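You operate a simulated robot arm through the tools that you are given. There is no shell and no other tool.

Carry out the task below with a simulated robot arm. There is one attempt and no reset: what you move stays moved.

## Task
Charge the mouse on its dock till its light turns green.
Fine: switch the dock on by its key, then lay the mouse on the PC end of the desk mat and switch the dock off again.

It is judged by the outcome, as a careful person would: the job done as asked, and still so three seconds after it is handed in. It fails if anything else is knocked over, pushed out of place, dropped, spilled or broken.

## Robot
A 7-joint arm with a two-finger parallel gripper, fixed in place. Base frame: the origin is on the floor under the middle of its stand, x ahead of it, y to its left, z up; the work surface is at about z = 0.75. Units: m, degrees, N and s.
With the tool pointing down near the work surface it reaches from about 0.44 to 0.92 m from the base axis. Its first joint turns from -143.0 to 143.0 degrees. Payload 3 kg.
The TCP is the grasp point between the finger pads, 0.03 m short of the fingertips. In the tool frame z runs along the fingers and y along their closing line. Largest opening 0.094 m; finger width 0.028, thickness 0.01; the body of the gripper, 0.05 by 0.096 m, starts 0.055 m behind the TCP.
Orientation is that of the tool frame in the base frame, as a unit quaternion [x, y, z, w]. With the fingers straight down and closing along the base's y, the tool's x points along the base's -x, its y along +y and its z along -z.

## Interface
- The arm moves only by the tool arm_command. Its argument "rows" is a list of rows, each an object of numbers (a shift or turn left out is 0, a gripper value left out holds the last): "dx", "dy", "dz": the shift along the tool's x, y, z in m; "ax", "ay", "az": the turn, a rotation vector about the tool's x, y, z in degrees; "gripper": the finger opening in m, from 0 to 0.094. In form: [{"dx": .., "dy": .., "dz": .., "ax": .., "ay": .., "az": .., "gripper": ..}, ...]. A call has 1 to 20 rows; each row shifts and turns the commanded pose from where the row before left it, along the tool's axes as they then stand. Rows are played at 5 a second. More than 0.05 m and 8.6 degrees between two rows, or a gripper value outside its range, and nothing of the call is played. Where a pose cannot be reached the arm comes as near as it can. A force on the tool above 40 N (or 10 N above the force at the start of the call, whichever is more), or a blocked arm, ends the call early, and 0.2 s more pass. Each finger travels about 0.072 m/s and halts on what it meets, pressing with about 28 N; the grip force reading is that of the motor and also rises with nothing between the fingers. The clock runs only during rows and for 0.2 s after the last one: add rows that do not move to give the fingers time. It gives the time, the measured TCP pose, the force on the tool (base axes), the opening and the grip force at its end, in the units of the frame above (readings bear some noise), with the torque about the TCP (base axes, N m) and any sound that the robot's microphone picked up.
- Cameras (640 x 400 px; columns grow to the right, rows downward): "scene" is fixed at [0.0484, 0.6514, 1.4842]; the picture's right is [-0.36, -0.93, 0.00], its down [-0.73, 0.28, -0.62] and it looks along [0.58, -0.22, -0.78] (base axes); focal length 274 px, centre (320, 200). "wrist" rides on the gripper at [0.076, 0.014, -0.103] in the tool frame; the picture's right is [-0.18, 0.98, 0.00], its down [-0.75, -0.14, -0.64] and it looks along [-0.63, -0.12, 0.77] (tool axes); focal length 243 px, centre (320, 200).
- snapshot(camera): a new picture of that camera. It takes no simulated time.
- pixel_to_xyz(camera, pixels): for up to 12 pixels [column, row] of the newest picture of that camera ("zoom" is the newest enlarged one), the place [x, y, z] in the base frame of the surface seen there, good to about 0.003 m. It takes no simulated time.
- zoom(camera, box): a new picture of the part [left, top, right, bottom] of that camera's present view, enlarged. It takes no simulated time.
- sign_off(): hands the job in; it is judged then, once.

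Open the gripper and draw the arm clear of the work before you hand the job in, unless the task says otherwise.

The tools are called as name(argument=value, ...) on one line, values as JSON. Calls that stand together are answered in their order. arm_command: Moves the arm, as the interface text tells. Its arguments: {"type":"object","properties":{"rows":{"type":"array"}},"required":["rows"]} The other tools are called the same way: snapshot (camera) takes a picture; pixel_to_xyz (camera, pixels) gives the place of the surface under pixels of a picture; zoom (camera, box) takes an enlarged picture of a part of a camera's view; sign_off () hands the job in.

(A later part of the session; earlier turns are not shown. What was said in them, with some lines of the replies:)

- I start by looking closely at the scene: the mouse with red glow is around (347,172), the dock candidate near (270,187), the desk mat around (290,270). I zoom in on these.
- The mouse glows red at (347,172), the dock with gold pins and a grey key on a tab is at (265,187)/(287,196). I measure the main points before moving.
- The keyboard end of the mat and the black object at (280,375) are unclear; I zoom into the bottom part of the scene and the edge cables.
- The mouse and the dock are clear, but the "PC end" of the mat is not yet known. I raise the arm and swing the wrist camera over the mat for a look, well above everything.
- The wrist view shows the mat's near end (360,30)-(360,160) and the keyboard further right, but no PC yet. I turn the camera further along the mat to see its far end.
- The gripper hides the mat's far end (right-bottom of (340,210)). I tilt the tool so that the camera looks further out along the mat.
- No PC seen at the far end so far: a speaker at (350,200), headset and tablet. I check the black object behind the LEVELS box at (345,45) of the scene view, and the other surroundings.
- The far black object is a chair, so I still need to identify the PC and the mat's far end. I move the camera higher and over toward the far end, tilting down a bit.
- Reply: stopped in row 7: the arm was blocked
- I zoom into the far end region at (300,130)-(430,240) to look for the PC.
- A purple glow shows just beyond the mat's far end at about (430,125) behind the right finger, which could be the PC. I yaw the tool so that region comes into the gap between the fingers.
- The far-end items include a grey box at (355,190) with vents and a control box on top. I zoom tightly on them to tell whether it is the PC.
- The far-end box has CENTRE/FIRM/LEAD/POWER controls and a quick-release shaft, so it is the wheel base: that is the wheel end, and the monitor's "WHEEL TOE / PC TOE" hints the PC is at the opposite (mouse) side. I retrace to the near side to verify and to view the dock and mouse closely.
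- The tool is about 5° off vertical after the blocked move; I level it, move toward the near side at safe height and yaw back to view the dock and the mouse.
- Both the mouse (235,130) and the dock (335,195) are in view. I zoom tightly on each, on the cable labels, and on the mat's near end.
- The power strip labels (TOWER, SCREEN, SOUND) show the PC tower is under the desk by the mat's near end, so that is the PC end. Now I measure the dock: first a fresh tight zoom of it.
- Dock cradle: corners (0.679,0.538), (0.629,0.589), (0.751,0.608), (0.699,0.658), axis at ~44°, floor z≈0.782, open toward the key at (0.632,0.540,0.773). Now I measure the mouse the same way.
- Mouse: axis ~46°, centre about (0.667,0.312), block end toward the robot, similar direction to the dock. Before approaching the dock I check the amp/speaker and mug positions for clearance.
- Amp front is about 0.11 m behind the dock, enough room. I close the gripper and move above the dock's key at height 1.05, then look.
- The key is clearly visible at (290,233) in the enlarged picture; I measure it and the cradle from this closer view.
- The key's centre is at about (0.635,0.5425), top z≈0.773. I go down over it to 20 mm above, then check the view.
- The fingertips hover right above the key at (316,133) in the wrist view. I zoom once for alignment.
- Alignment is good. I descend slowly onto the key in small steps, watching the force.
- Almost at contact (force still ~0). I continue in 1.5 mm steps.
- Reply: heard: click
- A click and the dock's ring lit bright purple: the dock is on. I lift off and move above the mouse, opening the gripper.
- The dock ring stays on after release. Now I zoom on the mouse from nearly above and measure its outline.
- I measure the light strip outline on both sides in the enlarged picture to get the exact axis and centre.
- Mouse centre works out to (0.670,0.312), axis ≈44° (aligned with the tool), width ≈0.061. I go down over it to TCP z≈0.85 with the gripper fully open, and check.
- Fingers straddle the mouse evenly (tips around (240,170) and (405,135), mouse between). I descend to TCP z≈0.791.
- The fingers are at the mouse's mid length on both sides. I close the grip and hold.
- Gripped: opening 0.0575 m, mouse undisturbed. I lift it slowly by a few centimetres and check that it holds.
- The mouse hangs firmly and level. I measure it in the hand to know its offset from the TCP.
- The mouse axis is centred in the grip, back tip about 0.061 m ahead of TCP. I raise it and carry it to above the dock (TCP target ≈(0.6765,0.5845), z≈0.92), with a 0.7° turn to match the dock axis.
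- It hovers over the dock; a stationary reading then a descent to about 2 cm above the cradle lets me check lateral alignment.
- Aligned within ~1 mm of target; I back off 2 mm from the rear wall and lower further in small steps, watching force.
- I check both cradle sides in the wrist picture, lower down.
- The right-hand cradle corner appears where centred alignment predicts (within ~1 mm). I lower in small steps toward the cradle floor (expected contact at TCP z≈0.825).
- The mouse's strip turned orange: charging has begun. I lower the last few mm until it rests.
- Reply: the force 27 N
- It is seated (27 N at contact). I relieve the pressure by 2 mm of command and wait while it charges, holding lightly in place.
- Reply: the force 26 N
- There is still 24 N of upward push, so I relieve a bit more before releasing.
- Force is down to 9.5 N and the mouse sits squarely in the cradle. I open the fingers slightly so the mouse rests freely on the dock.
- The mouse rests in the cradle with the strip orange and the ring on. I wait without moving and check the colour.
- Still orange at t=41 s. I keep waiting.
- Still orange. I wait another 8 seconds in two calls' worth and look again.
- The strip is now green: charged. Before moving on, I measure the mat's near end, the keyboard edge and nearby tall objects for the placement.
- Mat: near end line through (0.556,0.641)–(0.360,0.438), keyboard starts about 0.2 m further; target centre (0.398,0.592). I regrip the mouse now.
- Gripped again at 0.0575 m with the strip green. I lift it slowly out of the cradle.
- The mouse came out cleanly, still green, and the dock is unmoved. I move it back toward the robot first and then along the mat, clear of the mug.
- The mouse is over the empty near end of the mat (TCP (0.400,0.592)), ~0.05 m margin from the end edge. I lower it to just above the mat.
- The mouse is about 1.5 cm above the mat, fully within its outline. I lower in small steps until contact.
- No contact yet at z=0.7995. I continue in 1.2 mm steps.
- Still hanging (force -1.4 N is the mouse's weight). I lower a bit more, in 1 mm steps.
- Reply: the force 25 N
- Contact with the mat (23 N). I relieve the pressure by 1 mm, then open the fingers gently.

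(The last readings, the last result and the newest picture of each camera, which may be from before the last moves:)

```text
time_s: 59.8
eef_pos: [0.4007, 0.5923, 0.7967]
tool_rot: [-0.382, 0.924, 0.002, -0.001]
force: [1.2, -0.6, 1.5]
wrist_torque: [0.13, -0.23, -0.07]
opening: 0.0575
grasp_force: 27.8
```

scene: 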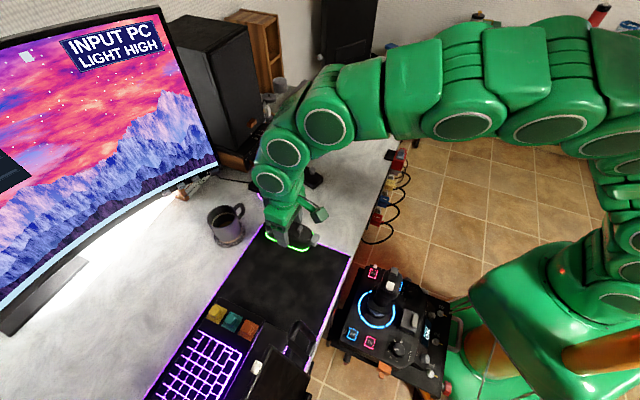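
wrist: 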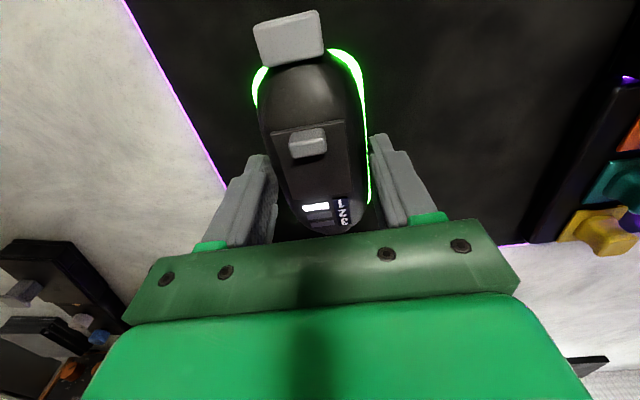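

Force is nearly zero with the mouse resting on the mat. I open the gripper.

arm_command(rows=[{"gripper": 0.062}, {"gripper": 0.07}, {"gripper": 0.082}, {"gripper": 0.094}, {}, {}])

snapshot(camera="wrist")

zoom(camera="scene", box=[220, 190, 370, 300])

```text
time_s: 61.2
eef_pos: [0.4009, 0.5925, 0.7986]
tool_rot: [-0.382, 0.924, 0.001, 0.0]
force: [0.4, -0.1, 0.0]
wrist_torque: [0.01, 0.01, -0.01]
opening: 0.0938
grasp_force: 0.0
```

```text
taken
```

wrist: 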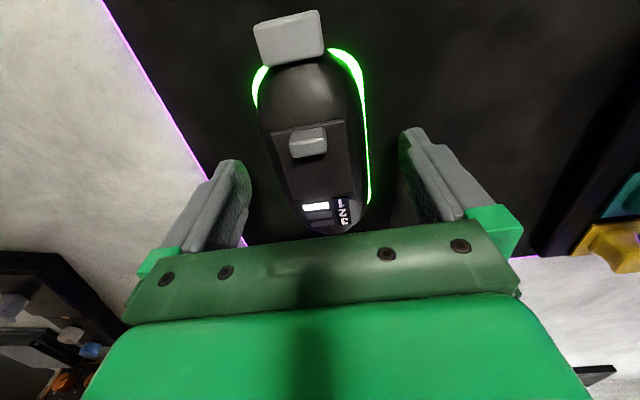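

```text
3.64 times, centred on (295, 245) of scene
```

zoom: 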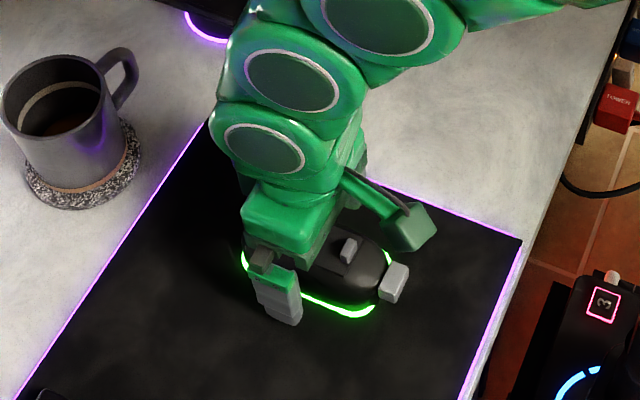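

The mouse lies on the mat, released and green. I lift straight up, and then go over to the dock's key with closed fingers.

arm_command(rows=[{"dz": -0.02}, {"dz": -0.04}, {"dz": -0.05}, {"dz": -0.05}, {"dz": -0.04}, {"dy": -0.0402, "gripper": 0.0}, {"dy": -0.0402}, {"dy": -0.0402}, {"dy": -0.0402}, {"dy": -0.0402}, {"dx": -0.0325}, {"dx": -0.0325}, {"dx": -0.0325}, {"dx": -0.0325}, {}])

snapshot(camera="wrist")

snapshot(camera="scene")

```text
time_s: 64.4
eef_pos: [0.6338, 0.5419, 0.9977]
tool_rot: [-0.382, 0.924, 0.001, 0.0]
force: [-0.4, 1.1, 0.0]
wrist_torque: [-0.02, -0.02, -0.02]
opening: 0.0
grasp_force: 27.7
```

```text
taken
```

wrist: 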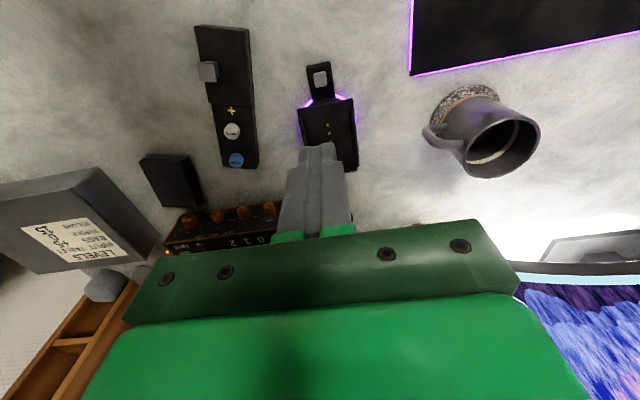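

```text
taken
```

scene: 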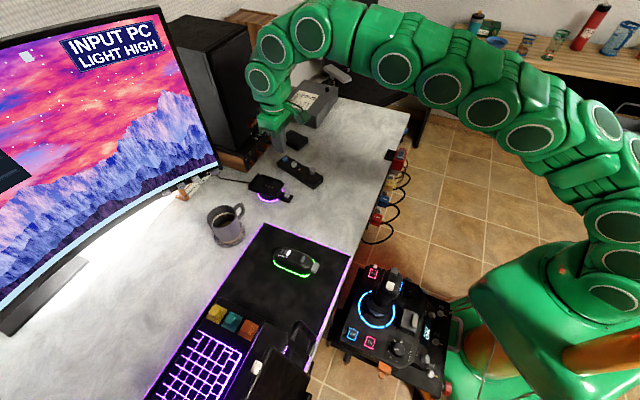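

The mouse is on the near end of the mat at (295,262), green. I re-measure the key to confirm the dock has not shifted.

zoom(camera="wrist", box=[260, 40, 380, 115])

pixel_to_xyz(camera="wrist", pixels=[[320, 79], [316, 74], [325, 72], [317, 86], [326, 84], [299, 110], [353, 98], [328, 130]])

zoom(camera="scene", box=[230, 210, 370, 310])

```text
5.33 times, centred on (320, 78) of wrist
```

zoom: 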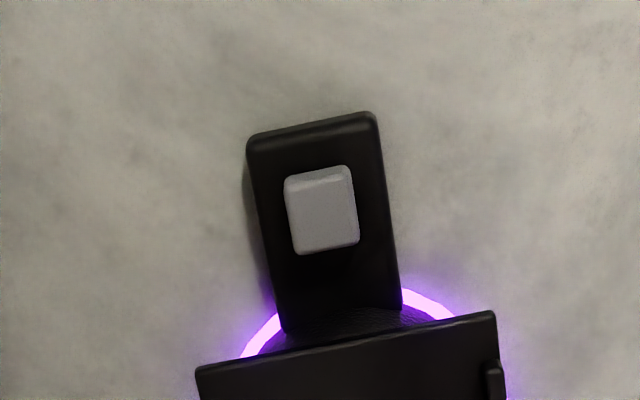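

```text
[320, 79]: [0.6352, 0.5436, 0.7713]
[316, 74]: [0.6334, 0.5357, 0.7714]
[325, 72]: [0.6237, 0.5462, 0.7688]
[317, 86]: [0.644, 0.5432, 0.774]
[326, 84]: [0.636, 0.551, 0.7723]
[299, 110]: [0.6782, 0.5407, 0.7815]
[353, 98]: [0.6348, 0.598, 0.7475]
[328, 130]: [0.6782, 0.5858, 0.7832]
```

```text
4.00 times, centred on (300, 260) of scene
```

zoom: 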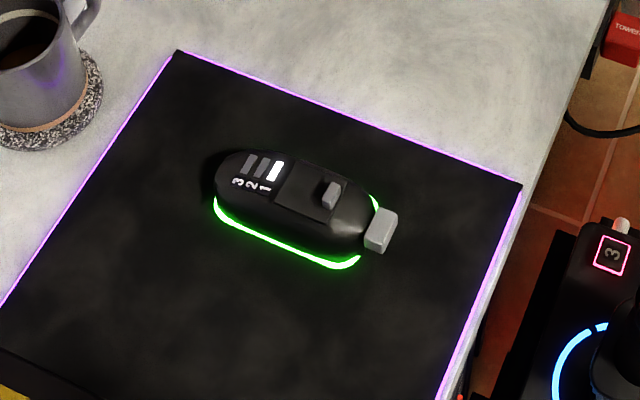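

The key is still at (0.635,0.543). I go down over it to about 2 cm above and then press as before.

arm_command(rows=[{"dx": -0.0005, "dz": 0.04}, {"dz": 0.04}, {"dz": 0.04}, {"dz": 0.04}, {"dz": 0.013}, {}])

zoom(camera="wrist", box=[260, 90, 380, 165])

```text
time_s: 65.8
eef_pos: [0.6343, 0.5437, 0.822]
tool_rot: [-0.382, 0.924, 0.001, -0.002]
force: [-0.5, 0.3, 0.3]
wrist_torque: [0.01, -0.03, 0.01]
opening: 0.0001
grasp_force: 27.5
```

```text
5.33 times, centred on (320, 128) of wrist
```

zoom: 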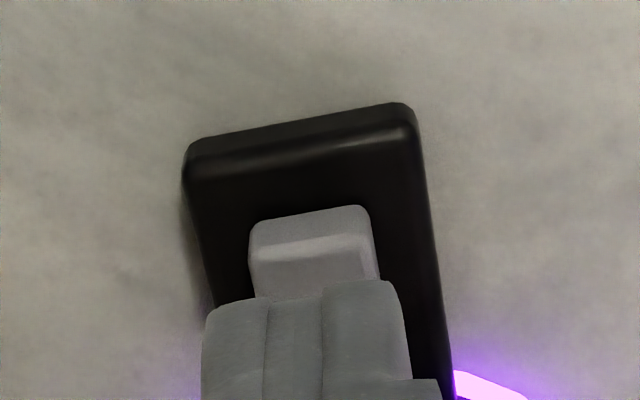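

The fingertips are lined up over the key just as in the first press. I press down in small steps to the same depth.

arm_command(rows=[{"dz": 0.006}, {"dz": 0.006}, {"dz": 0.005}, {"dz": 0.0015}, {"dz": 0.0015}, {}])

zoom(camera="scene", box=[230, 140, 350, 220])

```text
time_s: 67.2
eef_pos: [0.6338, 0.542, 0.8037]
tool_rot: [-0.383, 0.924, 0.001, 0.0]
force: [-0.3, 1.0, 0.5]
wrist_torque: [0.02, -0.01, 0.0]
opening: 0.0001
grasp_force: 28.1
```

```text
5.00 times, centred on (290, 180) of scene
```

zoom: 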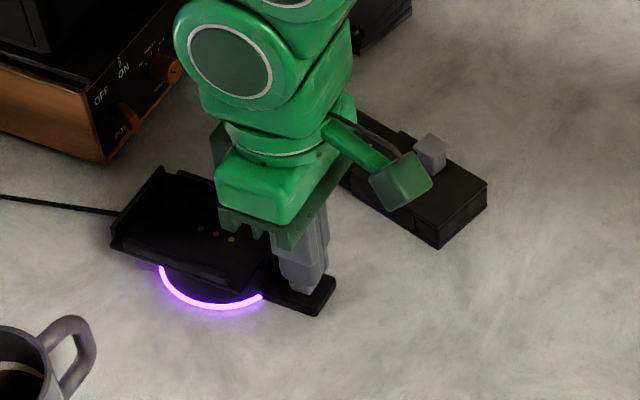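

At the contact height, no click yet. I press 1.5 mm steps further, as in the first press.

arm_command(rows=[{"dz": 0.0015}, {"dz": 0.0015}, {"dz": 0.001}, {}])

zoom(camera="scene", box=[230, 140, 350, 220])

```text
time_s: 68.2
eef_pos: [0.6355, 0.542, 0.7986]
tool_rot: [-0.383, 0.924, 0.001, -0.001]
force: [-1.7, 2.3, 6.8]
wrist_torque: [0.11, 0.04, 0.03]
opening: 0.0
grasp_force: 27.7
heard: click
```

```text
5.00 times, centred on (290, 180) of scene
```

zoom: 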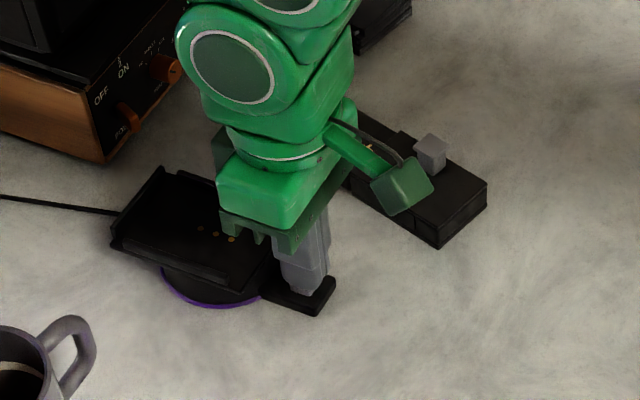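

A click, and the ring went dark: the dock is off. I lift straight up, open the gripper and draw the arm back clear of the work.

arm_command(rows=[{"dz": -0.006}, {"dz": -0.03}, {"dz": -0.05}, {"dz": -0.05}, {"dz": -0.05}, {"dz": -0.05}, {"dx": 0.025, "dy": -0.035, "gripper": 0.094}, {"dx": 0.025, "dy": -0.035}, {"dx": 0.025, "dy": -0.035}, {"dx": 0.025, "dy": -0.035}, {"dx": 0.025, "dy": -0.035}, {"dx": 0.025, "dy": -0.035}, {}, {}])

snapshot(camera="scene")

zoom(camera="scene", box=[220, 130, 380, 230])

zoom(camera="scene", box=[200, 200, 400, 340])

snapshot(camera="wrist")

```text
time_s: 71.2
eef_pos: [0.6781, 0.2864, 1.0357]
tool_rot: [-0.382, 0.924, 0.001, -0.001]
force: [0.0, -0.3, -0.3]
wrist_torque: [0.01, -0.02, -0.01]
opening: 0.094
grasp_force: 0.1
```

```text
taken
```

scene: 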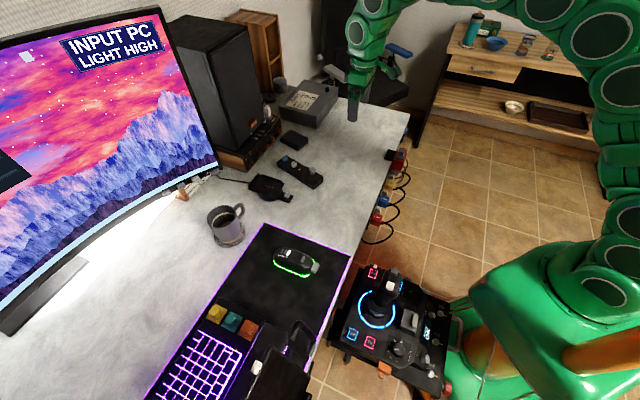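

```text
4.00 times, centred on (300, 180) of scene
```

zoom: 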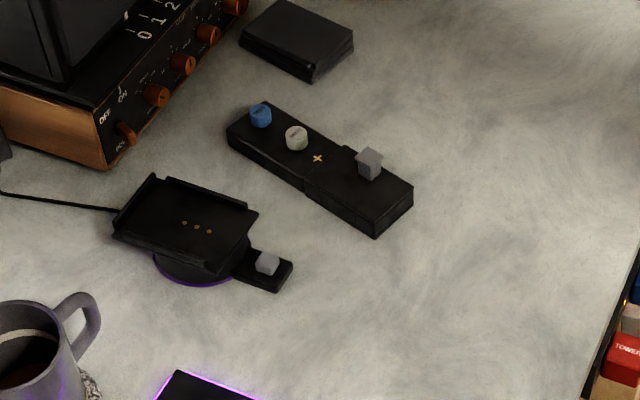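

```text
2.86 times, centred on (300, 270) of scene
```

zoom: 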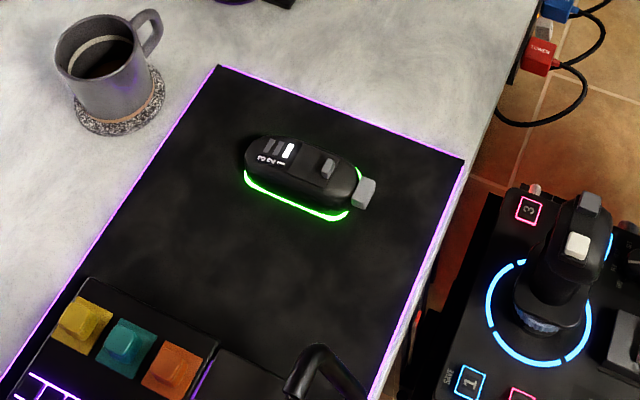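

```text
taken
```

wrist: 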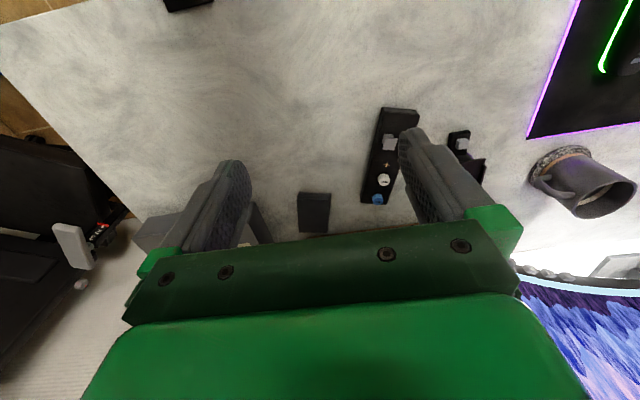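

Everything looks right: mouse green on the near end, dock ring dark, other things in place. I take one last look at the red glow under the desk edge near (345,290) to confirm the PC tower's location.

zoom(camera="scene", box=[310, 230, 390, 330])

pixel_to_xyz(camera="scene", pixels=[[348, 300], [346, 306], [355, 268], [360, 262], [362, 255], [338, 320]])

```text
4.00 times, centred on (350, 280) of scene
```

zoom: 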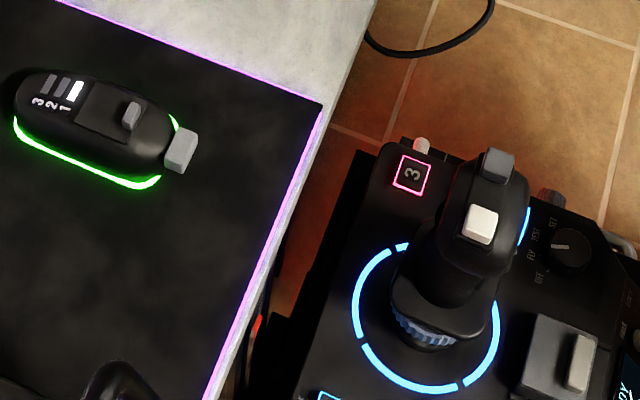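

```text
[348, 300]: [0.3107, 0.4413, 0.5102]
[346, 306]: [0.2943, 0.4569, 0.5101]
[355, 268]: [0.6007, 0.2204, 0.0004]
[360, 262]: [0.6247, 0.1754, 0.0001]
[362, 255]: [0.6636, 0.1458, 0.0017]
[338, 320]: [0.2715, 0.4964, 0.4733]
```

The red glow lies on the floor around (0.60,0.22), on the mouse side of the desk. That fits the TOWER plug being there, so the near end of the mat is the PC end. The mouse is green and at rest there, the dock is off, and the gripper is open and clear, so I hand the job in.

sign_off()

```text
The job is handed in.
```

The mouse is charged and lying on the PC end of the desk mat, with its light still green. The dock is switched off again.

- **Dock on:** I pressed the dock's key once. It clicked and the ring lit purple.
- **Charging:** I set the mouse in the dock. Its light went from red to orange, then to green after about 15 to 20 seconds.
- **Mouse placed:** It is on the empty end of the mat, about 5 cm in from the end edge.
- **Dock off:** I pressed the key again. It clicked and the ring went dark.
- **Other things:** Nothing was knocked over or shifted that I could see in the last pictures. The gripper is open and the arm is clear.

I never saw the PC itself. I took the PC end to be the end nearest the dock, because the plug labelled TOWER and a red glow on the floor are on that side. The wheel base is at the other end.
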